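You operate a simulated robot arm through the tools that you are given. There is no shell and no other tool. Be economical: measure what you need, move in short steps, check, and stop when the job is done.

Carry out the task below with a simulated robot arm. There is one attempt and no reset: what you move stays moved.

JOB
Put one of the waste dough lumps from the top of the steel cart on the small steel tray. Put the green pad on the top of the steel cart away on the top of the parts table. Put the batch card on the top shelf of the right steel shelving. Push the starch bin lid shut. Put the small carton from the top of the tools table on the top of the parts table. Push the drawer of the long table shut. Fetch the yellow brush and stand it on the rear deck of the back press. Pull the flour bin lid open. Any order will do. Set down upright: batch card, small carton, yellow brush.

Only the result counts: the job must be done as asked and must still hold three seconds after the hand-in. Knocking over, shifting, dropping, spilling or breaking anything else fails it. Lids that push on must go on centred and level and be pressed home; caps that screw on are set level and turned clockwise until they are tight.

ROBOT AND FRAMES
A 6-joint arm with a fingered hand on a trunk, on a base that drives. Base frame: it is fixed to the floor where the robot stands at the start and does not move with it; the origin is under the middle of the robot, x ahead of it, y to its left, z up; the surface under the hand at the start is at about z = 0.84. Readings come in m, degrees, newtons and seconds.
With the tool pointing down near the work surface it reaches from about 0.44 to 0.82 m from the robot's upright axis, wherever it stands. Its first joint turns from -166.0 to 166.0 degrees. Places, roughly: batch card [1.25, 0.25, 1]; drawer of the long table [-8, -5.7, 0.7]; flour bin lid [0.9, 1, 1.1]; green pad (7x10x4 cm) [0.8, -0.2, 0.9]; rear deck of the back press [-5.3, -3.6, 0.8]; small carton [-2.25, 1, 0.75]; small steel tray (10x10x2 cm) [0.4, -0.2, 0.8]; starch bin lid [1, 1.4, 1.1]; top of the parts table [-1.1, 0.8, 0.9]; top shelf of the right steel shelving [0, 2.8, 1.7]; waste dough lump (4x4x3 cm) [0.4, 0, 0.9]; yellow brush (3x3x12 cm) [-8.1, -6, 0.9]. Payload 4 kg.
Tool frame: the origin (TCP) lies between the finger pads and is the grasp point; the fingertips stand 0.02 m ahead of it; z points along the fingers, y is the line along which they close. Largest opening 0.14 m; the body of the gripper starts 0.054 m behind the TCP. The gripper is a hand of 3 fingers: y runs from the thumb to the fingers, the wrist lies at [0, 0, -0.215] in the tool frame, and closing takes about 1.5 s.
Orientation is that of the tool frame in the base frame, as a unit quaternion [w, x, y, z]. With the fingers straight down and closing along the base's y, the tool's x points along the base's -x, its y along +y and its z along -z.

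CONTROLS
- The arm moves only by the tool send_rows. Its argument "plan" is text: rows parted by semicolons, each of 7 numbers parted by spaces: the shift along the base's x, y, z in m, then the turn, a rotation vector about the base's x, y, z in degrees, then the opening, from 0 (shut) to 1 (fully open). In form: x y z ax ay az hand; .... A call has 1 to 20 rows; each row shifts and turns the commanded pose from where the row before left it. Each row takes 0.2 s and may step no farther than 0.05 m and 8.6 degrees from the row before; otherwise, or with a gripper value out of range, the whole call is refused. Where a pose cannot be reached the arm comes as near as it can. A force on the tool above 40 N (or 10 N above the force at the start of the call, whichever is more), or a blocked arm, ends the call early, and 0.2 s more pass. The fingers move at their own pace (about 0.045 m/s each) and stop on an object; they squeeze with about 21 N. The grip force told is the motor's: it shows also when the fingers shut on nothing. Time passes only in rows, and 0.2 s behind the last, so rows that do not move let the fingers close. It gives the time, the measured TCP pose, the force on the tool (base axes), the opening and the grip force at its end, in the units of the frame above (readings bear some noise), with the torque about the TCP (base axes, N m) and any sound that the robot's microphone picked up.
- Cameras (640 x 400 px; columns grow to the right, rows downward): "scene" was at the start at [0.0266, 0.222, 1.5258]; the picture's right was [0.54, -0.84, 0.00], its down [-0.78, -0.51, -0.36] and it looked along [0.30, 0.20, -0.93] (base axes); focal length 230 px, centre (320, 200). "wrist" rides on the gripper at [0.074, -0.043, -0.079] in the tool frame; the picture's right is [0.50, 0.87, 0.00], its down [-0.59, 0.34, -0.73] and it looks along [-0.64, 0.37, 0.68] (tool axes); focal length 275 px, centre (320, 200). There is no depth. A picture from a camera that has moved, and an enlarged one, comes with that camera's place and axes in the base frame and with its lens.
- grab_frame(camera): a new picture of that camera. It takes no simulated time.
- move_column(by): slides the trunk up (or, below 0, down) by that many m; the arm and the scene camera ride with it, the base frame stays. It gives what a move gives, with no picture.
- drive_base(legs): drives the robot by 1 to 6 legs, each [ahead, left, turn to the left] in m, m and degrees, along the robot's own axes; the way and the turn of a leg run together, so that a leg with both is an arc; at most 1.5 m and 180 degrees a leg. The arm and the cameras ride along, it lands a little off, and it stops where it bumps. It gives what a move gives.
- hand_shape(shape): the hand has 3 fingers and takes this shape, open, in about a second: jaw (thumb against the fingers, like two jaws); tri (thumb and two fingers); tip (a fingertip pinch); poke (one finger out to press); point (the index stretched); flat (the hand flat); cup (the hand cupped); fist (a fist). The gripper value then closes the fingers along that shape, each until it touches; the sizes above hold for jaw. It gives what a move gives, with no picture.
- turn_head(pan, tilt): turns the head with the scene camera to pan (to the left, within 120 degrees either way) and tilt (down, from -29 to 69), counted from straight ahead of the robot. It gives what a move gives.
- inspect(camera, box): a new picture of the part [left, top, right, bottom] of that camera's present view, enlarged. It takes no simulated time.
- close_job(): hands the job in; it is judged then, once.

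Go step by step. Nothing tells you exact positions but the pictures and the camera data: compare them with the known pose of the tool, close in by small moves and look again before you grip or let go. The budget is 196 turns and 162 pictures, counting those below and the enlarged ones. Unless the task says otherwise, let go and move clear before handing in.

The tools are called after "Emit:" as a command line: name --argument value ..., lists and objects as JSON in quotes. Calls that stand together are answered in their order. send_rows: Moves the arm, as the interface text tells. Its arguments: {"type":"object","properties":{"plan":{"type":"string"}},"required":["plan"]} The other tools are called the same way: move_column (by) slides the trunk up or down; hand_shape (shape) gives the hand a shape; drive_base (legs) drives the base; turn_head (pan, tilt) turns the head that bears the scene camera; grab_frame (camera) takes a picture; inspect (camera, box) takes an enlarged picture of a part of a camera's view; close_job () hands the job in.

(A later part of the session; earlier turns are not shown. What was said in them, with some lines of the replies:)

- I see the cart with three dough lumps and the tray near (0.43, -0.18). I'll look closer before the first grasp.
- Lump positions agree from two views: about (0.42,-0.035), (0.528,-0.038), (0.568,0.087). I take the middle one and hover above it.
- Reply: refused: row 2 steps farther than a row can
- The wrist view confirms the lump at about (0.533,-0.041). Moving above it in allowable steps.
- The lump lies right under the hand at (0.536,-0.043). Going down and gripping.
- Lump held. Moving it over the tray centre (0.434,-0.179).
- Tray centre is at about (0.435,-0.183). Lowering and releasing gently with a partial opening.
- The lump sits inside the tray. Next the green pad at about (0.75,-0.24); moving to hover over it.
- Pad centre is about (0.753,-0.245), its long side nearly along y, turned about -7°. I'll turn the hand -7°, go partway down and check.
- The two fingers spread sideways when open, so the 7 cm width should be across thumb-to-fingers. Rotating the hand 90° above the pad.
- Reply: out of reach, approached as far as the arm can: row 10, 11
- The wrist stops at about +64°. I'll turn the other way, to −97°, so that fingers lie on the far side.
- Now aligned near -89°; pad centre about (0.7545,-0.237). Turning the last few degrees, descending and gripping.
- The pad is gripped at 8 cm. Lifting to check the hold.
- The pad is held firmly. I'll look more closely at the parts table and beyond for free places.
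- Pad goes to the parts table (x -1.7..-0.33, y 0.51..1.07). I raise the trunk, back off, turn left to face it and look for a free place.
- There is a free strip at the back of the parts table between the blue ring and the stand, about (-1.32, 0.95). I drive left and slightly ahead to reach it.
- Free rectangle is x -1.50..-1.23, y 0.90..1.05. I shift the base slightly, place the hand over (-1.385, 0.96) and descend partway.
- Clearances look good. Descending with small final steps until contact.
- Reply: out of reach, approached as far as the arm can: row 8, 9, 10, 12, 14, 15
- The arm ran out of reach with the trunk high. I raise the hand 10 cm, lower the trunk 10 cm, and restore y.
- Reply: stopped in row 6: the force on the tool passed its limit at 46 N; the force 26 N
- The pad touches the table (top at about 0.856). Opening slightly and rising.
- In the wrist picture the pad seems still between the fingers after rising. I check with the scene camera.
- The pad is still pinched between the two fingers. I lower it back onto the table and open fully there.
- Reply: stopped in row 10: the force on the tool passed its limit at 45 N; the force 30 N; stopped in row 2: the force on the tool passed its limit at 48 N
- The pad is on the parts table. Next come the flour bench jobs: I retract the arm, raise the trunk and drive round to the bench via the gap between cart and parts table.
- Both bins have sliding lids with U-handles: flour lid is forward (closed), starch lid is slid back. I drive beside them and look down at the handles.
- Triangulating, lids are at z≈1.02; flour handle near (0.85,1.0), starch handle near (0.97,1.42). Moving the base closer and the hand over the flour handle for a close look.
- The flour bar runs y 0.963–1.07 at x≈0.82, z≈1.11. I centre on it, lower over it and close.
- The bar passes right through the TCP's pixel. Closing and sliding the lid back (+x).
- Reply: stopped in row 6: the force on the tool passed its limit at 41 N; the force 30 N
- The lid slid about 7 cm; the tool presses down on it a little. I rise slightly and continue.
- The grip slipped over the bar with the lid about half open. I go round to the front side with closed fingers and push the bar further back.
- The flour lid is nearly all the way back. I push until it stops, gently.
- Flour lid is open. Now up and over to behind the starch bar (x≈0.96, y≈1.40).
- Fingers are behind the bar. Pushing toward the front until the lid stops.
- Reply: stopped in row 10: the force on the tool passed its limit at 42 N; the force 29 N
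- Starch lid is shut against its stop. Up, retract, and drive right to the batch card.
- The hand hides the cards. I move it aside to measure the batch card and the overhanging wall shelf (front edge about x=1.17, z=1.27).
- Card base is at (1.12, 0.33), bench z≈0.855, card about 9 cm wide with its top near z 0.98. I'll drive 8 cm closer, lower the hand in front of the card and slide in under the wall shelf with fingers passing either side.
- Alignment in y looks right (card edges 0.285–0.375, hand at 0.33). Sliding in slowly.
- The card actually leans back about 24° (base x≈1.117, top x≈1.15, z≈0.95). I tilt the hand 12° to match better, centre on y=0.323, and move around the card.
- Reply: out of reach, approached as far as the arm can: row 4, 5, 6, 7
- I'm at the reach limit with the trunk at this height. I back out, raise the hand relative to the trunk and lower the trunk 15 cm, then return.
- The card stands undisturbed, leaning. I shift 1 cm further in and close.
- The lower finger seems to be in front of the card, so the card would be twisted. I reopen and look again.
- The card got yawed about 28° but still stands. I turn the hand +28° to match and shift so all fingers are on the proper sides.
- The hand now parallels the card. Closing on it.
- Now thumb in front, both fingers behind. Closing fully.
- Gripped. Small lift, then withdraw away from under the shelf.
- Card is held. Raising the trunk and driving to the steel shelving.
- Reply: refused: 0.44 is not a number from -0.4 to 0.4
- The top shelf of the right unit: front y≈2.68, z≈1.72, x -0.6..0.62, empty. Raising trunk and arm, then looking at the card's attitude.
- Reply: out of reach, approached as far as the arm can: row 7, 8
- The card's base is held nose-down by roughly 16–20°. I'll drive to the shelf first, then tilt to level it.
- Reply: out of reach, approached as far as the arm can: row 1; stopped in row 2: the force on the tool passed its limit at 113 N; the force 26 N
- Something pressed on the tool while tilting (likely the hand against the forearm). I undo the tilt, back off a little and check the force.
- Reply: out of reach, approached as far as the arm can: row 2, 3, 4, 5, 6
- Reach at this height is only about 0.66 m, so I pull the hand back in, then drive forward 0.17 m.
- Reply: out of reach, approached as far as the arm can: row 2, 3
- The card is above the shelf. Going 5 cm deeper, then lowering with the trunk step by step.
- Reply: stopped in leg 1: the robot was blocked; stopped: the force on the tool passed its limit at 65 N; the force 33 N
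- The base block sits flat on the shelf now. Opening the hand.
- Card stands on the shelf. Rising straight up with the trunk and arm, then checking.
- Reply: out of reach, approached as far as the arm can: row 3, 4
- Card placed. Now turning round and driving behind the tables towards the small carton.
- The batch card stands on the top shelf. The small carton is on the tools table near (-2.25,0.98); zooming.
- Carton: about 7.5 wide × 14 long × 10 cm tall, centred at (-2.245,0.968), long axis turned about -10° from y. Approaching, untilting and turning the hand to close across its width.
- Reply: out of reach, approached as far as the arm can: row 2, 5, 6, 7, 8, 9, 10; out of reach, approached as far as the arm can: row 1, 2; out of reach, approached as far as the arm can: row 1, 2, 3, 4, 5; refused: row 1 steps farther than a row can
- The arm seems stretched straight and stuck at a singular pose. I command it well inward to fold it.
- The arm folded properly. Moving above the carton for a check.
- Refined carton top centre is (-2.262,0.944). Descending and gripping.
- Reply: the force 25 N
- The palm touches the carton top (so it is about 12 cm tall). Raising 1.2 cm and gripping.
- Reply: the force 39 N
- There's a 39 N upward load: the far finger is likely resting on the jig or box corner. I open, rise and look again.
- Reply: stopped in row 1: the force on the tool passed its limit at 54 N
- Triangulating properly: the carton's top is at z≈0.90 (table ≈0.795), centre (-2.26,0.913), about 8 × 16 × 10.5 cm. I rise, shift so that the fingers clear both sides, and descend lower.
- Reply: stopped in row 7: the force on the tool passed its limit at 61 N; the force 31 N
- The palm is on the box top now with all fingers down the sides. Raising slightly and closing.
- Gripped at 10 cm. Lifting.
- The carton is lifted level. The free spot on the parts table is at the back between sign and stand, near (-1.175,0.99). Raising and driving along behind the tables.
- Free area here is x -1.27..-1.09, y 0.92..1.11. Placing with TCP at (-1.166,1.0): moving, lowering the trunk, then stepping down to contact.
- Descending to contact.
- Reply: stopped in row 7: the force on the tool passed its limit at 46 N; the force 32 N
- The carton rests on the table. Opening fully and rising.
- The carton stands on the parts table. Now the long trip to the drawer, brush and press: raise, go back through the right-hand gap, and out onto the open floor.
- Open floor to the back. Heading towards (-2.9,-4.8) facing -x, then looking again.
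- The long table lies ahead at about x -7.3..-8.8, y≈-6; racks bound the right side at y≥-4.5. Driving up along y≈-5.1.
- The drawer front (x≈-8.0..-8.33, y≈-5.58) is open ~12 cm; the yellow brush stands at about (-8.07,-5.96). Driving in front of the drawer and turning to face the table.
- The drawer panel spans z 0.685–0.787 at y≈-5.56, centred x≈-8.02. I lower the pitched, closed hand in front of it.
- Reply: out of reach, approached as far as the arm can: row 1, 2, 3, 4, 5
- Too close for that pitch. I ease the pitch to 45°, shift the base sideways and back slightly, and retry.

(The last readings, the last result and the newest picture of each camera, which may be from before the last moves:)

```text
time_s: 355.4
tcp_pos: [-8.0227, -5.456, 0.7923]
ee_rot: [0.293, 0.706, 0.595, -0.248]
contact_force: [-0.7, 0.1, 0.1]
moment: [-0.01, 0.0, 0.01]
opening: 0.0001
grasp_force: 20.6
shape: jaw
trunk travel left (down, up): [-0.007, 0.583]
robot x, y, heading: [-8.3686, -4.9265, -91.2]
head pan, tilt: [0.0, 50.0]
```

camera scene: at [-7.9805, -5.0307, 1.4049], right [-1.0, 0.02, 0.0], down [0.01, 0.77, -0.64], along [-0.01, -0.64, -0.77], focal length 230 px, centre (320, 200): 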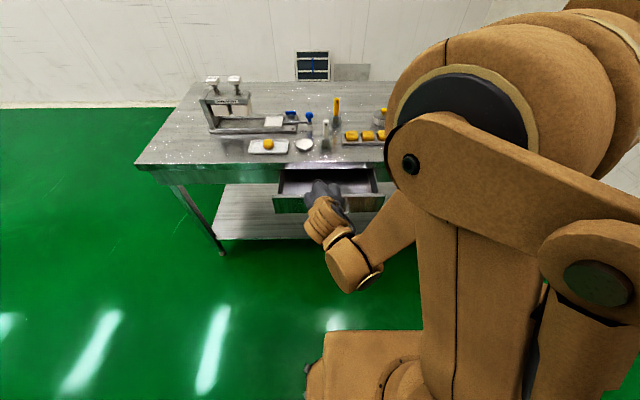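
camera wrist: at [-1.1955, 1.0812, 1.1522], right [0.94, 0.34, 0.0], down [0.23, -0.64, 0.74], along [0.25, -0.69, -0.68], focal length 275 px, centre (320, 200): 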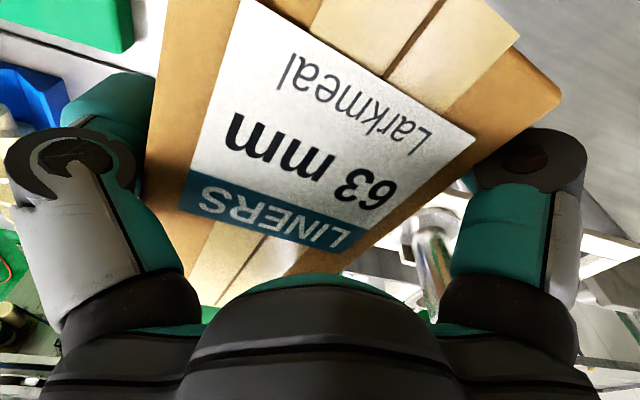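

Emit:
send_rows --plan "0 0 -0.03 0 0 0 0;0 -0.03 0 0 0 0 0;0 0 0 0 0 0 0"

Emit:
inspect --camera "scene" --box '[200, 100, 380, 260]'

```text
time_s: 356.1
tcp_pos: [-8.0229, -5.4877, 0.7617]
ee_rot: [0.293, 0.705, 0.596, -0.246]
contact_force: [-0.8, 0.0, -0.8]
moment: [0.03, 0.03, 0.0]
opening: 0.0
grasp_force: 21.0
shape: jaw
trunk travel left (down, up): [-0.007, 0.583]
robot x, y, heading: [-8.3677, -4.9266, -91.1]
head pan, tilt: [0.0, 50.0]
```

```text
2.50 times, centred on (290, 180) of scene
camera zoom: at [-8.1797, -4.9878, 1.4049], right [-1.0, 0.02, 0.0], down [0.01, 0.77, -0.64], along [-0.01, -0.64, -0.77], focal length 576 px, centre (395, 250)
```

zoom: 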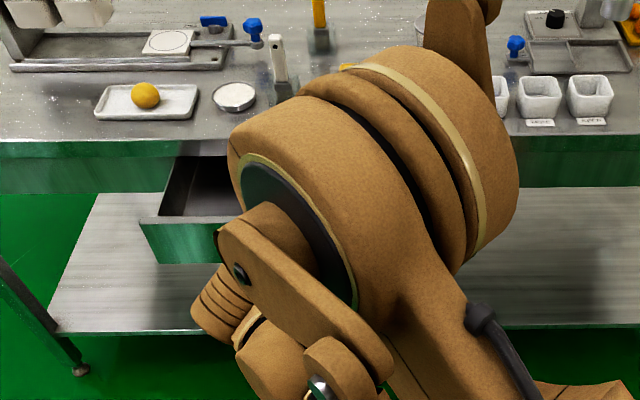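

The arm blocks the view, but the geometry fits. Pushing in small steps.

Emit:
send_rows --plan "0 -0.02 0 0 0 0 0;0 -0.02 0 0 0 0 0;0 -0.02 0 0 0 0 0;0 -0.02 0 0 0 0 0;0 -0.02 0 0 0 0 0;0 -0.02 0 0 0 0 0;0 -0.015 0 0 0 0 0;0 -0.015 0 0 0 0 0;0 -0.01 0 0 0 0 0;0 -0.01 0 0 0 0 0;0 -0.01 0 0 0 0 0;0 -0.01 0 0 0 0 0;0 0 0 0 0 0 0"

Emit:
inspect --camera "scene" --box '[200, 100, 380, 260]'

```text
time_s: 358.5
tcp_pos: [-8.0211, -5.6574, 0.7663]
ee_rot: [0.294, 0.704, 0.597, -0.246]
contact_force: [-6.0, 19.4, 25.2]
moment: [0.15, 0.18, -0.05]
opening: 0.0
grasp_force: 20.9
shape: jaw
trunk travel left (down, up): [-0.007, 0.583]
robot x, y, heading: [-8.3686, -4.9246, -90.8]
head pan, tilt: [0.0, 50.0]
stopped in row 11: the force on the tool passed its limit at 44 N (the readings are from after the stop); the commanded pose is now the measured one
```

```text
2.50 times, centred on (290, 180) of scene
camera zoom: at [-8.1817, -4.9816, 1.4057], right [-1.0, 0.02, 0.0], down [0.01, 0.76, -0.65], along [-0.01, -0.65, -0.76], focal length 576 px, centre (395, 250)
```

zoom: 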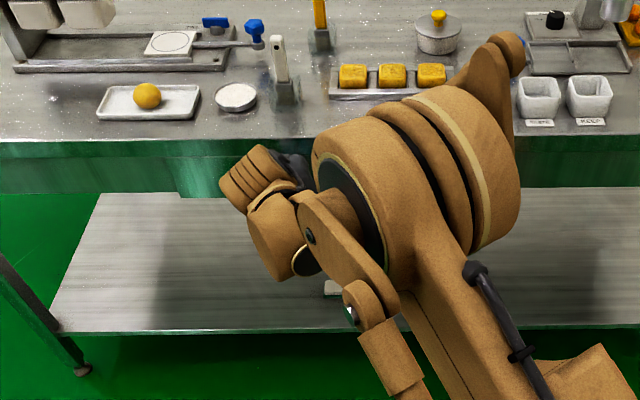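

The drawer hit its stop. Backing the hand off, raising, and checking while measuring the brush.

Emit:
send_rows --plan "0 0.03 0.01 0 0 0 0;0 0.04 0.02 0 0 0 0;0 0 0.045 0 0 0 0;0 0 0.045 0 0 0 0;0 0 0.045 0 0 0 0;-0.03 0 0.03 8 0 0 0;-0.03 0 0 8 0 0 0;-0.03 0 0 8 0 0 0;-0.03 0 0 8 0 0 1;-0.03 0 0 8 0 0 1;-0.03 0 0 5.5 0 0 1;0 0 0 0 0 0 1"

Emit:
move_column --by 0.25

Emit:
turn_head --pan 12 --tilt 45

Emit:
grab_frame --camera "scene"

```text
time_s: 361.1
tcp_pos: [-8.2018, -5.5901, 0.9579]
ee_rot: [-0.003, 0.763, 0.646, 0.003]
contact_force: [0.3, -0.9, -0.4]
moment: [0.02, -0.02, 0.01]
opening: 0.14
grasp_force: 0.1
shape: jaw
trunk travel left (down, up): [-0.007, 0.583]
robot x, y, heading: [-8.3708, -4.9267, -90.9]
head pan, tilt: [0.0, 50.0]
```

```text
time_s: 363.7
tcp_pos: [-8.2007, -5.5904, 1.207]
ee_rot: [-0.003, 0.763, 0.646, 0.003]
contact_force: [-0.1, 0.2, 1.1]
moment: [0.01, 0.01, -0.01]
opening: 0.14
grasp_force: 0.0
shape: jaw
trunk travel left (down, up): [-0.257, 0.333]
robot x, y, heading: [-8.3662, -4.93, -91.1]
head pan, tilt: [0.0, 50.0]
```

```text
time_s: 364.4
tcp_pos: [-8.2012, -5.5905, 1.2088]
ee_rot: [-0.003, 0.763, 0.646, 0.003]
contact_force: [0.3, -0.8, -0.1]
moment: [0.01, 0.0, 0.02]
opening: 0.14
grasp_force: 0.1
shape: jaw
trunk travel left (down, up): [-0.257, 0.333]
robot x, y, heading: [-8.3661, -4.9301, -91.1]
head pan, tilt: [12.0, 45.0]
```

```text
28 pictures are left
camera scene: at [-8.1629, -4.9897, 1.6618], right [-0.98, -0.19, 0.0], down [-0.14, 0.69, -0.71], along [0.13, -0.69, -0.71], focal length 230 px, centre (320, 200)
```

scene: 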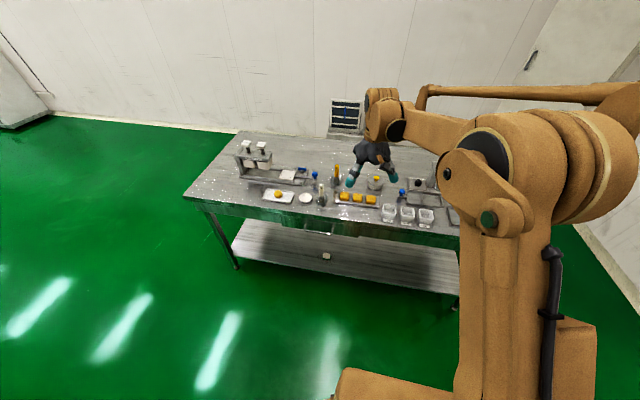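

Emit:
inspect --camera "scene" --box '[250, 140, 430, 265]'

```text
3.20 times, centred on (340, 202) of scene
camera zoom: at [-8.1629, -4.9897, 1.6618], right [-0.98, -0.19, 0.0], down [-0.14, 0.69, -0.71], along [0.13, -0.69, -0.71], focal length 738 px, centre (256, 192)
```

zoom: 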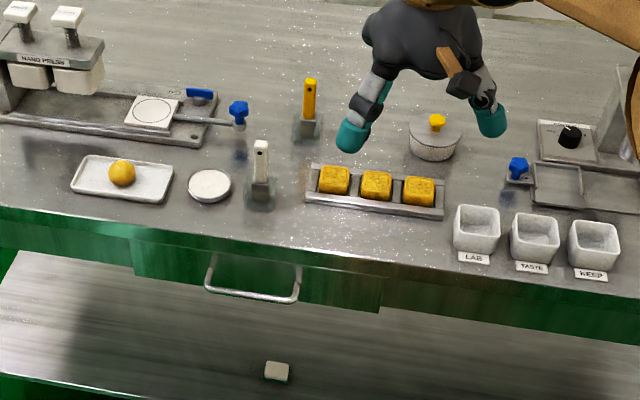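

Drawer is shut flush. The brush stands at (-8.066,-5.96), z 0.82–0.94. Moving the base closer and the hand above it.

Emit:
drive_base --legs '[[0, 0.3, 0], [0.25, 0, 0]]'

Emit:
send_rows --plan "-0.04 -0.03 0 0 0 0 0.6;-0.04 -0.03 0 0 0 0 0.6;-0.04 -0.03 0 0 0 0 0.6;-0.04 -0.03 0 0 0 0 0.6;0 0 -0.045 0 0 0 0.6;0 0 -0.045 0 0 0 0.6;0 0 0 0 0 0 0.6"

Emit:
grab_frame --camera "wrist"

```text
time_s: 367.9
tcp_pos: [-7.9032, -5.8476, 1.2064]
ee_rot: [-0.002, 0.763, 0.646, 0.003]
contact_force: [1.2, 0.2, 0.8]
moment: [-0.03, -0.01, -0.04]
opening: 0.14
grasp_force: 0.1
shape: jaw
trunk travel left (down, up): [-0.257, 0.333]
robot x, y, heading: [-8.0719, -5.1814, -91.1]
head pan, tilt: [12.0, 45.0]
```

```text
time_s: 369.5
tcp_pos: [-8.0645, -5.9672, 1.1175]
ee_rot: [-0.003, 0.763, 0.646, 0.003]
contact_force: [0.2, 0.6, 0.3]
moment: [-0.01, 0.0, 0.02]
opening: 0.0845
grasp_force: 0.1
shape: jaw
trunk travel left (down, up): [-0.257, 0.333]
robot x, y, heading: [-8.0716, -5.1822, -90.9]
head pan, tilt: [12.0, 45.0]
```

```text
26 pictures are left
camera wrist: at [-8.0938, -5.8879, 1.1972], right [0.94, 0.35, 0.0], down [0.24, -0.64, 0.73], along [0.26, -0.68, -0.68], focal length 275 px, centre (320, 200)
```

wrist: 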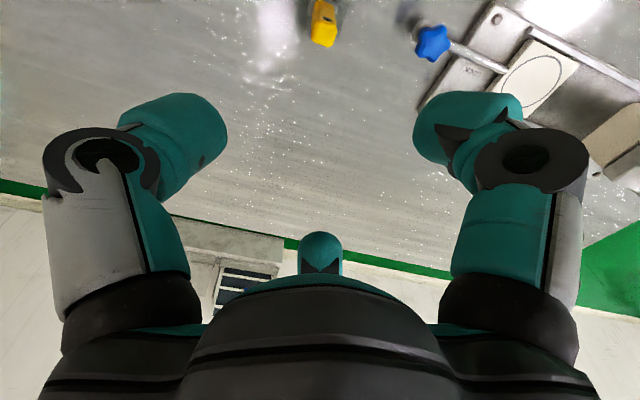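

Brush confirmed under the hand, at (-8.065,-5.955). Lowering trunk then hand, and gripping.

Emit:
move_column --by -0.13

Emit:
send_rows --plan "0 0.012 -0.02 0 0 0 0.6;0 0 -0.03 0 0 0 0.6;0 0 -0.02 0 0 0 0.6;0 0 -0.01 0 0 0 0.6;0 0 0 0 0 0 0.6"

Emit:
grab_frame --camera "wrist"

```text
time_s: 371.1
tcp_pos: [-8.0636, -5.9663, 0.9876]
ee_rot: [-0.003, 0.763, 0.647, 0.003]
contact_force: [0.2, -0.5, -0.5]
moment: [-0.01, 0.01, -0.04]
opening: 0.0847
grasp_force: 0.2
shape: jaw
trunk travel left (down, up): [-0.127, 0.463]
robot x, y, heading: [-8.0701, -5.1898, -91.1]
head pan, tilt: [12.0, 45.0]
```

```text
time_s: 372.3
tcp_pos: [-8.0639, -5.9571, 0.9072]
ee_rot: [-0.003, 0.763, 0.646, 0.003]
contact_force: [-0.9, 0.9, -0.3]
moment: [0.02, -0.03, 0.01]
opening: 0.0843
grasp_force: 0.1
shape: jaw
trunk travel left (down, up): [-0.127, 0.463]
robot x, y, heading: [-8.0677, -5.1845, -91.2]
head pan, tilt: [12.0, 45.0]
```

```text
25 pictures are left
camera wrist: at [-8.0937, -5.8764, 0.9868], right [0.94, 0.35, 0.0], down [0.24, -0.64, 0.73], along [0.26, -0.68, -0.68], focal length 275 px, centre (320, 200)
```

wrist: 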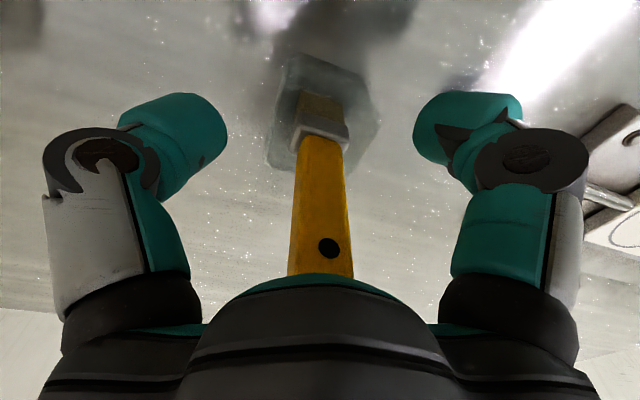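

The handle is centred between the fingers. Closing and lifting gently.

Emit:
send_rows --plan "0 0 0 0 0 0 0.1;0 0 0 0 0 0 0;0 0 0 0 0 0 0;0 0 0 0 0 0 0;0 0 0 0 0 0 0;0 0 0 0 0 0 0;0 0 0.01 0 0 0 0;0 0 0.02 0 0 0 0;0 0 0.03 0 0 0 0;0 0 0.04 0 0 0 0;0 0 0.04 0 0 0 0;0 0 0 0 0 0 0"

Emit:
grab_frame --camera "wrist"

Emit:
inspect --camera "scene" --box '[250, 60, 430, 260]'

```text
time_s: 374.9
tcp_pos: [-8.0624, -5.9551, 1.0493]
ee_rot: [-0.003, 0.763, 0.647, 0.003]
contact_force: [-1.2, -0.4, 0.2]
moment: [0.02, 0.0, 0.0]
opening: 0.014
grasp_force: 21.3
shape: jaw
trunk travel left (down, up): [-0.127, 0.463]
robot x, y, heading: [-8.071, -5.1857, -91.0]
head pan, tilt: [12.0, 45.0]
```

```text
24 pictures are left
camera wrist: at [-8.0927, -5.876, 1.1277], right [0.94, 0.35, 0.0], down [0.24, -0.64, 0.73], along [0.26, -0.68, -0.68], focal length 275 px, centre (320, 200)
```

wrist: 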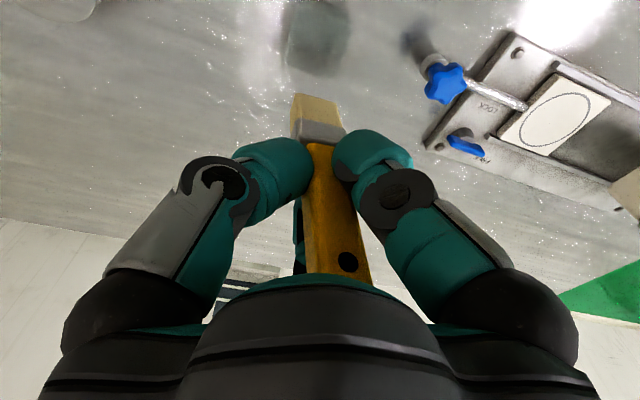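

```text
2.00 times, centred on (340, 160) of scene
camera zoom: at [-7.8659, -5.2467, 1.5318], right [-0.98, -0.19, 0.0], down [-0.14, 0.69, -0.71], along [0.14, -0.69, -0.71], focal length 461 px, centre (280, 280)
```

zoom: 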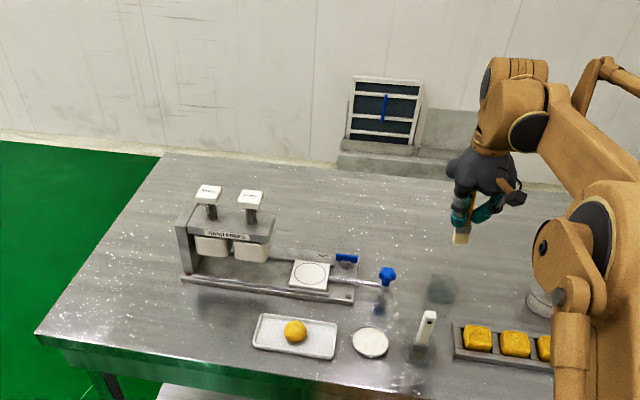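

The brush is free and held upright; its clear holder stays behind. Raising and driving back along the aisle to look for the back press's rear deck.

Emit:
move_column --by 0.25

Emit:
drive_base --legs '[[-0.1, 0, 0], [0, 1.5, 0], [0, 1.5, 0], [0, 1.4, 0]]'

Emit:
turn_head --pan -120 --tilt 15

Emit:
grab_frame --camera "scene"

```text
time_s: 377.5
tcp_pos: [-8.0613, -5.956, 1.2983]
ee_rot: [-0.002, 0.763, 0.647, 0.004]
contact_force: [-1.0, -0.7, -0.4]
moment: [0.01, 0.0, 0.01]
opening: 0.0142
grasp_force: 20.7
shape: jaw
trunk travel left (down, up): [-0.377, 0.213]
robot x, y, heading: [-8.0738, -5.1857, -91.2]
head pan, tilt: [12.0, 45.0]
```

```text
time_s: 399.3
tcp_pos: [-3.6493, -5.9581, 1.2976]
ee_rot: [-0.003, 0.766, 0.643, 0.004]
contact_force: [0.2, -0.9, -0.2]
moment: [0.01, 0.03, 0.0]
opening: 0.0143
grasp_force: 20.7
shape: jaw
trunk travel left (down, up): [-0.377, 0.213]
robot x, y, heading: [-3.655, -5.1869, -91.4]
head pan, tilt: [12.0, 45.0]
```

```text
time_s: 401.5
tcp_pos: [-3.6511, -5.9583, 1.298]
ee_rot: [-0.003, 0.766, 0.643, 0.004]
contact_force: [0.7, 0.5, -1.4]
moment: [0.0, 0.02, -0.03]
opening: 0.0142
grasp_force: 20.9
shape: jaw
trunk travel left (down, up): [-0.377, 0.213]
robot x, y, heading: [-3.6509, -5.1853, -91.0]
head pan, tilt: [-120.0, 15.0]
```

```text
22 pictures are left
camera scene: at [-3.5427, -5.1217, 1.8287], right [0.52, 0.85, 0.0], down [0.22, -0.13, -0.97], along [-0.82, 0.5, -0.26], focal length 230 px, centre (320, 200)
```

scene: 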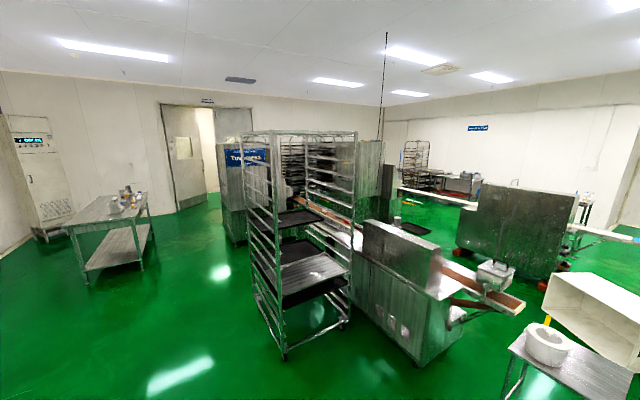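

Emit:
inspect --camera "scene" --box '[330, 190, 550, 350]'

```text
2.50 times, centred on (440, 270) of scene
camera zoom: at [-3.5427, -5.1217, 1.8287], right [0.52, 0.85, 0.0], down [0.22, -0.13, -0.97], along [-0.82, 0.5, -0.26], focal length 576 px, centre (20, 25)
```

zoom: 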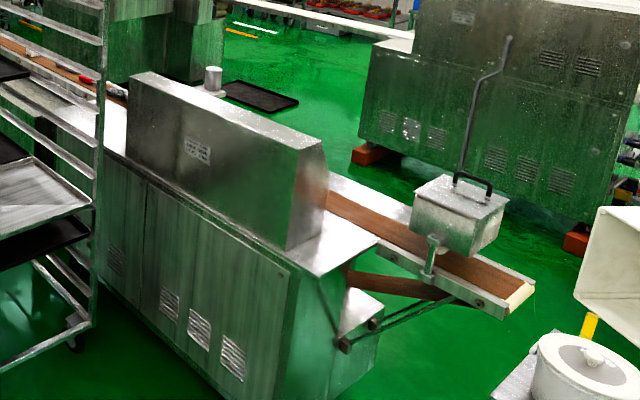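

The rear (-x) end ledge of the press near (-5.2,-3.65) should be the rear deck; a rack stands in front of it at y<-3.9. I retract the arm and go look from the gap on its -x side.

Emit:
send_rows --plan "0 0.045 0 0 0 0 0;0 0.045 0 0 0 0 0;0 0.045 0 0 0 0 0;0 0.045 0 0 0 0 0;0 0.045 0 0 0 0 0;0 0 0 0 0 0 0"

Emit:
drive_base --legs '[[0, -1.4, 0], [0, -1.3, 0], [0, 0, 135]]'

Emit:
turn_head --pan 15 --tilt 25

Emit:
grab_frame --camera "scene"

```text
time_s: 402.9
tcp_pos: [-3.6517, -5.7324, 1.2981]
ee_rot: [-0.003, 0.766, 0.642, 0.004]
contact_force: [-0.5, 0.6, 0.1]
moment: [-0.01, 0.01, -0.03]
opening: 0.0142
grasp_force: 21.0
shape: jaw
trunk travel left (down, up): [-0.377, 0.213]
robot x, y, heading: [-3.6472, -5.1895, -91.3]
head pan, tilt: [-120.0, 15.0]
```

```text
time_s: 421.6
tcp_pos: [-5.9757, -4.724, 1.2987]
ee_rot: [-0.004, -0.312, 0.95, -0.001]
contact_force: [0.1, 1.0, 0.7]
moment: [0.02, 0.0, -0.05]
opening: 0.0142
grasp_force: 20.9
shape: jaw
trunk travel left (down, up): [-0.377, 0.213]
robot x, y, heading: [-6.3515, -5.1201, 45.0]
head pan, tilt: [-120.0, 15.0]
```

```text
time_s: 423.8
tcp_pos: [-5.9766, -4.724, 1.2988]
ee_rot: [-0.004, -0.312, 0.95, -0.002]
contact_force: [-0.2, -0.3, 0.0]
moment: [-0.01, -0.01, 0.02]
opening: 0.0139
grasp_force: 20.8
shape: jaw
trunk travel left (down, up): [-0.377, 0.213]
robot x, y, heading: [-6.3458, -5.1196, 44.7]
head pan, tilt: [15.0, 25.0]
```

```text
20 pictures are left
camera scene: at [-6.4519, -4.9168, 1.8124], right [0.87, -0.5, 0.0], down [-0.21, -0.37, -0.91], along [0.45, 0.78, -0.42], focal length 230 px, centre (320, 200)
```

scene: 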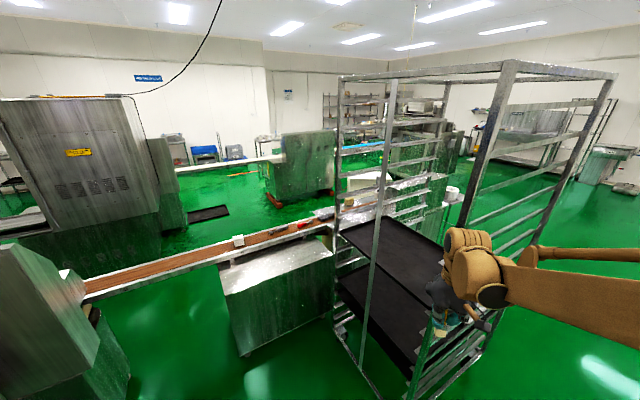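

Emit:
inspect --camera "scene" --box '[200, 170, 460, 330]'

```text
2.46 times, centred on (330, 250) of scene
camera zoom: at [-6.4519, -4.9168, 1.8124], right [0.87, -0.5, 0.0], down [-0.21, -0.37, -0.91], along [0.45, 0.78, -0.42], focal length 568 px, centre (295, 77)
```

zoom: 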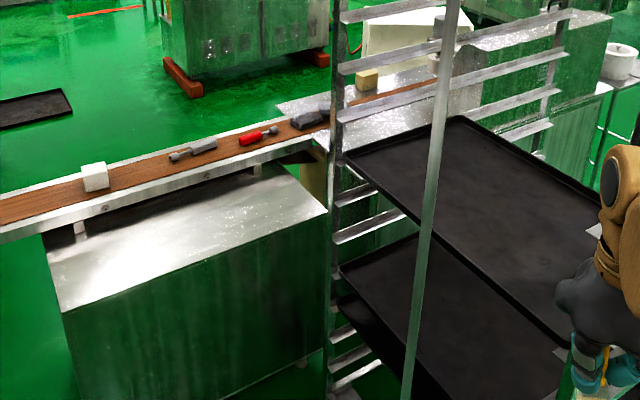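

The actual rear deck (x≈-5.55..-4.95 around the belt, z≈0.8) is walled off by the rack on this side. I'll try the aisle on its +y side: driving back east and round to look along it.

Emit:
drive_base --legs '[[0, 0, 135], [-1.5, 0, 0], [-1.5, 0, 0], [-1.4, 0, 0], [0, -1.2, 0], [0, -0.9, 0]]'

Emit:
turn_head --pan 0 --tilt 25

Emit:
grab_frame --camera "scene"

```text
time_s: 460.4
tcp_pos: [-2.4847, -3.0884, 1.2982]
ee_rot: [0.0, 0.997, -0.08, 0.004]
contact_force: [0.5, 0.3, -0.8]
moment: [0.0, 0.02, -0.04]
opening: 0.0141
grasp_force: 20.3
shape: jaw
trunk travel left (down, up): [-0.377, 0.213]
robot x, y, heading: [-1.9424, -3.075, 179.6]
head pan, tilt: [15.0, 25.0]
```

```text
time_s: 461.2
tcp_pos: [-2.4852, -3.0883, 1.2983]
ee_rot: [0.001, 0.997, -0.078, 0.004]
contact_force: [0.0, 0.3, -0.6]
moment: [-0.02, 0.03, -0.01]
opening: 0.0138
grasp_force: 21.0
shape: jaw
trunk travel left (down, up): [-0.377, 0.213]
robot x, y, heading: [-1.941, -3.0739, 179.7]
head pan, tilt: [0.0, 25.0]
```

```text
18 pictures are left
camera scene: at [-2.0154, -3.2652, 1.8124], right [0.01, 1.0, 0.0], down [0.42, 0.0, -0.91], along [-0.91, 0.01, -0.42], focal length 230 px, centre (320, 200)
```

scene: 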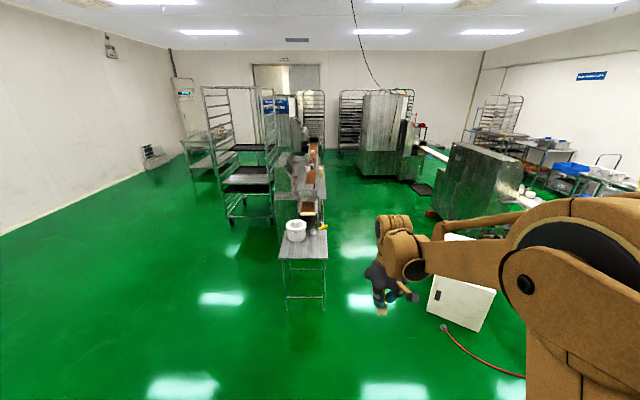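

The aisle is clear (gap y -3.19..-2.24). Driving through at y≈-2.7 to beside the rear deck and turning to face it.

Emit:
drive_base --legs '[[0, -0.37, 0], [1.5, 0, 0], [1.5, 0, 0], [0.3, 0, 0], [0, 0, 90]]'

Emit:
turn_head --pan 0 --tilt 50

Emit:
grab_frame --camera "scene"

```text
time_s: 483.0
tcp_pos: [-5.2255, -3.2236, 1.2993]
ee_rot: [-0.002, 0.761, 0.649, 0.003]
contact_force: [-0.5, 0.5, -0.9]
moment: [0.0, 0.01, 0.03]
opening: 0.0142
grasp_force: 21.0
shape: jaw
trunk travel left (down, up): [-0.377, 0.213]
robot x, y, heading: [-5.2348, -2.677, -90.7]
head pan, tilt: [0.0, 25.0]
```

```text
time_s: 483.9
tcp_pos: [-5.2258, -3.2229, 1.2978]
ee_rot: [-0.003, 0.761, 0.648, 0.003]
contact_force: [0.0, 0.8, 0.7]
moment: [-0.02, 0.0, -0.01]
opening: 0.014
grasp_force: 21.1
shape: jaw
trunk travel left (down, up): [-0.377, 0.213]
robot x, y, heading: [-5.2358, -2.6788, -90.4]
head pan, tilt: [0.0, 50.0]
```

```text
17 pictures are left
camera scene: at [-5.0477, -2.7375, 1.775], right [-1.0, 0.01, 0.0], down [0.01, 0.77, -0.64], along [-0.01, -0.64, -0.77], focal length 230 px, centre (320, 200)
```

scene: 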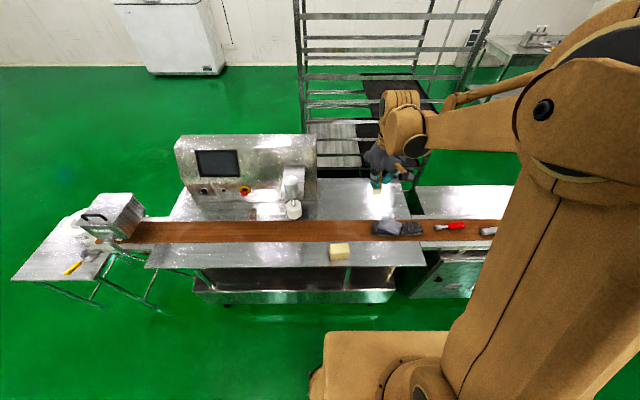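

Emit:
inspect --camera "scene" --box '[280, 150, 450, 280]'

```text
3.08 times, centred on (365, 215) of scene
camera zoom: at [-5.0477, -2.7375, 1.775], right [-1.0, 0.01, 0.0], down [0.01, 0.77, -0.64], along [-0.01, -0.64, -0.77], focal length 709 px, centre (182, 154)
```

zoom: 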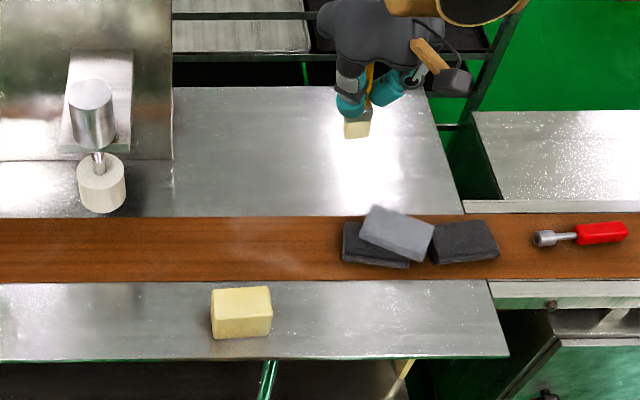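

The rear deck is the clear steel area behind the belt: x -5.52..-5.04, y -3.71..-3.42. I'll stand the brush at about (-5.22,-3.51): a bit forward, then over.

Emit:
drive_base --legs '[[0.08, 0, 0]]'

Emit:
send_rows --plan "0 -0.04 0 0 0 0 0;0 -0.04 0 0 0 0 0;0 -0.04 0 0 0 0 0;0 -0.04 0 0 0 0 0;0 -0.045 0 0 0 0 0;0 0 0 0 0 0 0"

Emit:
move_column --by -0.25

Emit:
inspect --camera "scene" --box '[280, 100, 450, 230]'

Emit:
grab_frame --camera "wrist"

```text
time_s: 485.0
tcp_pos: [-5.2272, -3.3072, 1.298]
ee_rot: [-0.003, 0.761, 0.648, 0.004]
contact_force: [-1.2, -0.4, -1.0]
moment: [0.03, 0.03, 0.03]
opening: 0.0141
grasp_force: 20.8
shape: jaw
trunk travel left (down, up): [-0.377, 0.213]
robot x, y, heading: [-5.2399, -2.7586, -90.7]
head pan, tilt: [0.0, 50.0]
```

```text
time_s: 486.4
tcp_pos: [-5.2267, -3.5088, 1.3005]
ee_rot: [-0.002, 0.761, 0.648, 0.003]
contact_force: [-1.0, -0.4, -0.6]
moment: [-0.03, -0.01, -0.03]
opening: 0.0141
grasp_force: 20.8
shape: jaw
trunk travel left (down, up): [-0.377, 0.213]
robot x, y, heading: [-5.2368, -2.7563, -90.8]
head pan, tilt: [0.0, 50.0]
```

```text
time_s: 489.0
tcp_pos: [-5.2263, -3.5111, 1.0499]
ee_rot: [-0.003, 0.761, 0.649, 0.004]
contact_force: [0.1, 0.9, -0.2]
moment: [-0.03, 0.01, -0.03]
opening: 0.0141
grasp_force: 20.8
shape: jaw
trunk travel left (down, up): [-0.127, 0.463]
robot x, y, heading: [-5.2365, -2.7626, -90.3]
head pan, tilt: [0.0, 50.0]
```

```text
3.08 times, centred on (365, 165) of scene
camera zoom: at [-5.0485, -2.8183, 1.525], right [-1.0, 0.01, 0.0], down [0.01, 0.77, -0.64], along [-0.01, -0.64, -0.77], focal length 709 px, centre (182, 308)
```

zoom: 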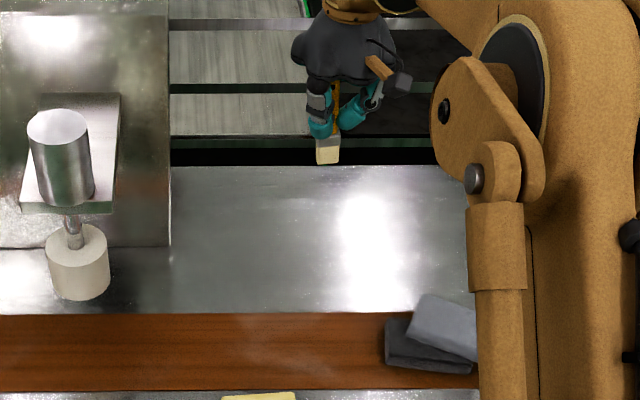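

```text
14 pictures are left
camera wrist: at [-5.2572, -3.4308, 1.1285], right [0.93, 0.36, 0.0], down [0.24, -0.64, 0.73], along [0.26, -0.68, -0.68], focal length 275 px, centre (320, 200)
```

wrist: 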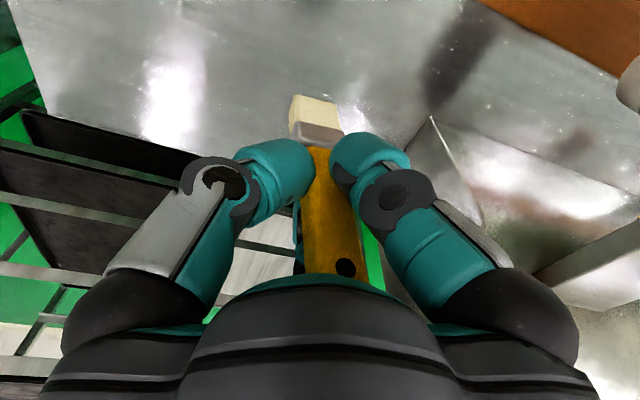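

The landing spot is clear. Descending to contact.

Emit:
send_rows --plan "0 0 -0.04 0 0 0 0;0 0 -0.04 0 0 0 0;0 0 -0.03 0 0 0 0;0 0 -0.01 0 0 0 0;0 0 -0.008 0 0 0 0;0 0 -0.006 0 0 0 0;0 0 -0.005 0 0 0 0;0 0 -0.005 0 0 0 0;0 0 -0.005 0 0 0 0;0 0 -0.005 0 0 0 0;0 0 -0.005 0 0 0 0;0 0 -0.005 0 0 0 0;0 0 -0.005 0 0 0 0;0 0 -0.005 0 0 0 0"

Emit:
grab_frame --camera "wrist"

```text
time_s: 492.0
tcp_pos: [-5.2265, -3.509, 0.8749]
ee_rot: [-0.003, 0.761, 0.648, 0.004]
contact_force: [0.1, 0.1, -0.9]
moment: [-0.02, 0.0, 0.0]
opening: 0.0141
grasp_force: 20.8
shape: jaw
trunk travel left (down, up): [-0.127, 0.463]
robot x, y, heading: [-5.236, -2.7603, -90.7]
head pan, tilt: [0.0, 50.0]
```

```text
13 pictures are left
camera wrist: at [-5.2571, -3.4307, 0.9538], right [0.93, 0.36, 0.0], down [0.24, -0.64, 0.73], along [0.26, -0.68, -0.68], focal length 275 px, centre (320, 200)
```

wrist: 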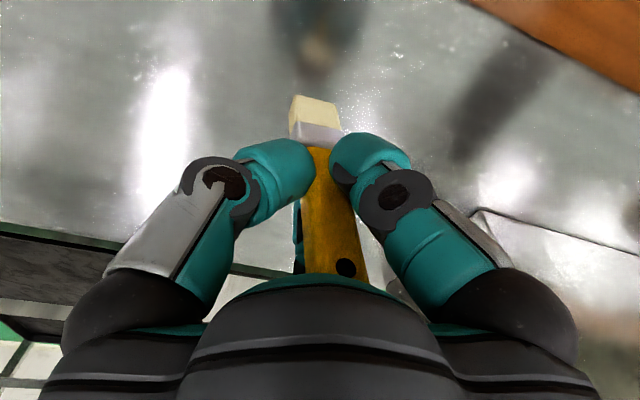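

Its reflection shows a few more centimetres to go. Continuing in small steps.

Emit:
send_rows --plan "0 0 -0.005 0 0 0 0;0 0 -0.005 0 0 0 0;0 0 -0.005 0 0 0 0;0 0 -0.005 0 0 0 0;0 0 -0.004 0 0 0 0;0 0 -0.004 0 0 0 0;0 0 -0.004 0 0 0 0;0 0 -0.004 0 0 0 0;0 0 -0.004 0 0 0 0;0 0 -0.004 0 0 0 0;0 0 -0.004 0 0 0 0;0 0 -0.004 0 0 0 0"

Emit:
grab_frame --camera "wrist"

```text
time_s: 493.6
tcp_pos: [-5.2297, -3.5078, 0.8479]
ee_rot: [-0.002, 0.762, 0.648, 0.002]
contact_force: [-2.6, 3.1, 32.4]
moment: [-0.11, -0.16, -0.02]
opening: 0.0144
grasp_force: 21.1
shape: jaw
trunk travel left (down, up): [-0.127, 0.463]
robot x, y, heading: [-5.2387, -2.7602, -90.6]
head pan, tilt: [0.0, 50.0]
stopped in row 8: the force on the tool passed its limit at 44 N (the readings are from after the stop); the commanded pose is now the measured one
```

```text
12 pictures are left
camera wrist: at [-5.2591, -3.4286, 0.9264], right [0.94, 0.35, 0.0], down [0.24, -0.64, 0.73], along [0.26, -0.68, -0.68], focal length 275 px, centre (320, 200)
```

wrist: 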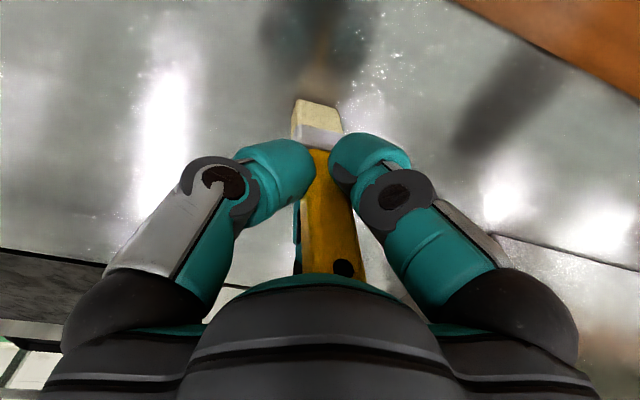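

The brush is on the deck. Easing the load, opening gradually, and rising.

Emit:
send_rows --plan "0 0 0.002 0 0 0 0;0 0 0 0 0 0 0.15;0 0 0 0 0 0 0.25;0 0 0 0 0 0 0.4;0 0 0 0 0 0 0.5;0 0 0 0 0 0 0.6;0 0 0 0 0 0 0.6;0 0 0 0 0 0 0.6"

Emit:
grab_frame --camera "wrist"

```text
time_s: 495.4
tcp_pos: [-5.2266, -3.5091, 0.8461]
ee_rot: [-0.003, 0.761, 0.648, 0.003]
contact_force: [-0.1, -0.2, 0.1]
moment: [0.02, 0.02, 0.03]
opening: 0.0833
grasp_force: 0.1
shape: jaw
trunk travel left (down, up): [-0.127, 0.463]
robot x, y, heading: [-5.2379, -2.7589, -90.8]
head pan, tilt: [0.0, 50.0]
```

```text
11 pictures are left
camera wrist: at [-5.2577, -3.4309, 0.9248], right [0.93, 0.36, 0.0], down [0.24, -0.64, 0.73], along [0.26, -0.68, -0.68], focal length 275 px, centre (320, 200)
```

wrist: 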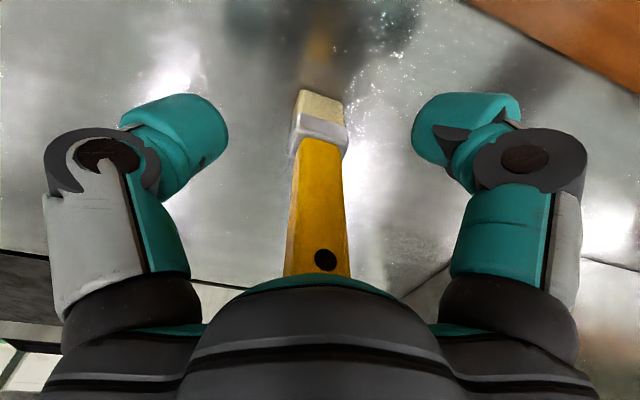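

The brush stands free. Rising clear.

Emit:
send_rows --plan "0 0 0.02 0 0 0 0.6;0 0 0.03 0 0 0 0.6;0 0 0.04 0 0 0 0.6;0 0 0.04 0 0 0 0.6;0 0 0.04 0 0 0 0.6;0 0 0 0 0 0 0.6"

Emit:
move_column --by 0.2

Emit:
drive_base --legs '[[-0.2, 0, 0]]'

Emit:
inspect --camera "scene" --box '[260, 140, 460, 300]'

```text
time_s: 496.9
tcp_pos: [-5.2266, -3.51, 1.0167]
ee_rot: [-0.003, 0.762, 0.648, 0.003]
contact_force: [0.7, 0.1, -0.1]
moment: [-0.01, -0.01, 0.02]
opening: 0.0837
grasp_force: 0.1
shape: jaw
trunk travel left (down, up): [-0.127, 0.463]
robot x, y, heading: [-5.2358, -2.7608, -90.9]
head pan, tilt: [0.0, 50.0]
```

```text
time_s: 499.0
tcp_pos: [-5.2252, -3.5099, 1.2165]
ee_rot: [-0.003, 0.762, 0.648, 0.003]
contact_force: [-0.7, -0.3, -0.4]
moment: [-0.01, -0.01, -0.02]
opening: 0.0836
grasp_force: 0.1
shape: jaw
trunk travel left (down, up): [-0.327, 0.263]
robot x, y, heading: [-5.2326, -2.7612, -90.6]
head pan, tilt: [0.0, 50.0]
```

```text
time_s: 500.6
tcp_pos: [-5.2237, -3.3058, 1.2178]
ee_rot: [-0.002, 0.762, 0.647, 0.003]
contact_force: [-0.1, 0.3, 0.1]
moment: [-0.05, -0.03, 0.01]
opening: 0.0836
grasp_force: 0.1
shape: jaw
trunk travel left (down, up): [-0.327, 0.263]
robot x, y, heading: [-5.2364, -2.5564, -90.7]
head pan, tilt: [0.0, 50.0]
```

```text
2.50 times, centred on (360, 220) of scene
camera zoom: at [-5.0465, -2.6139, 1.725], right [-1.0, 0.01, 0.0], down [0.01, 0.77, -0.64], along [-0.01, -0.64, -0.77], focal length 576 px, centre (220, 150)
```

zoom: 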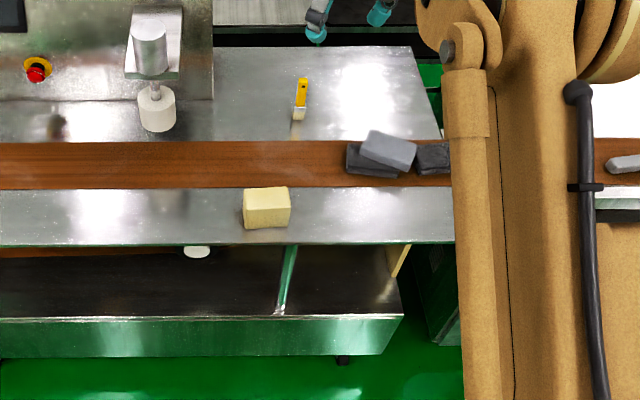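

The brush stands upright on the rear deck. All eight jobs are finished and the hand is clear, so I'm handing in.

Emit:
close_job

```text
The job is handed in.
```

I did all eight parts of the job, let go of everything, moved the hand clear and handed in. I checked each result by camera when I finished it, but did not go back to recheck the earlier ones before handing in.

- **Dough lump:** one lump lies inside the small steel tray. The tray may have shifted a few millimetres when I set it down.
- **Green pad:** it is on the back of the parts table, between the blue ring and the stand.
- **Batch card:** it stands on the top shelf of the right steel shelving. I turned it by about 28° on the bench before I got a grip. The robot was also blocked once, for a reason I couldn't see, while moving in at the shelving.
- **Starch bin lid:** it is pushed shut against its stop.
- **Small carton:** it stands upright on the parts table.
- **Long table drawer:** it is pushed shut, with the front flush.
- **Yellow brush:** it stands upright on the rear deck of the back press. Its clear holder stayed on the long table.
- **Flour bin lid:** it is slid all the way back.
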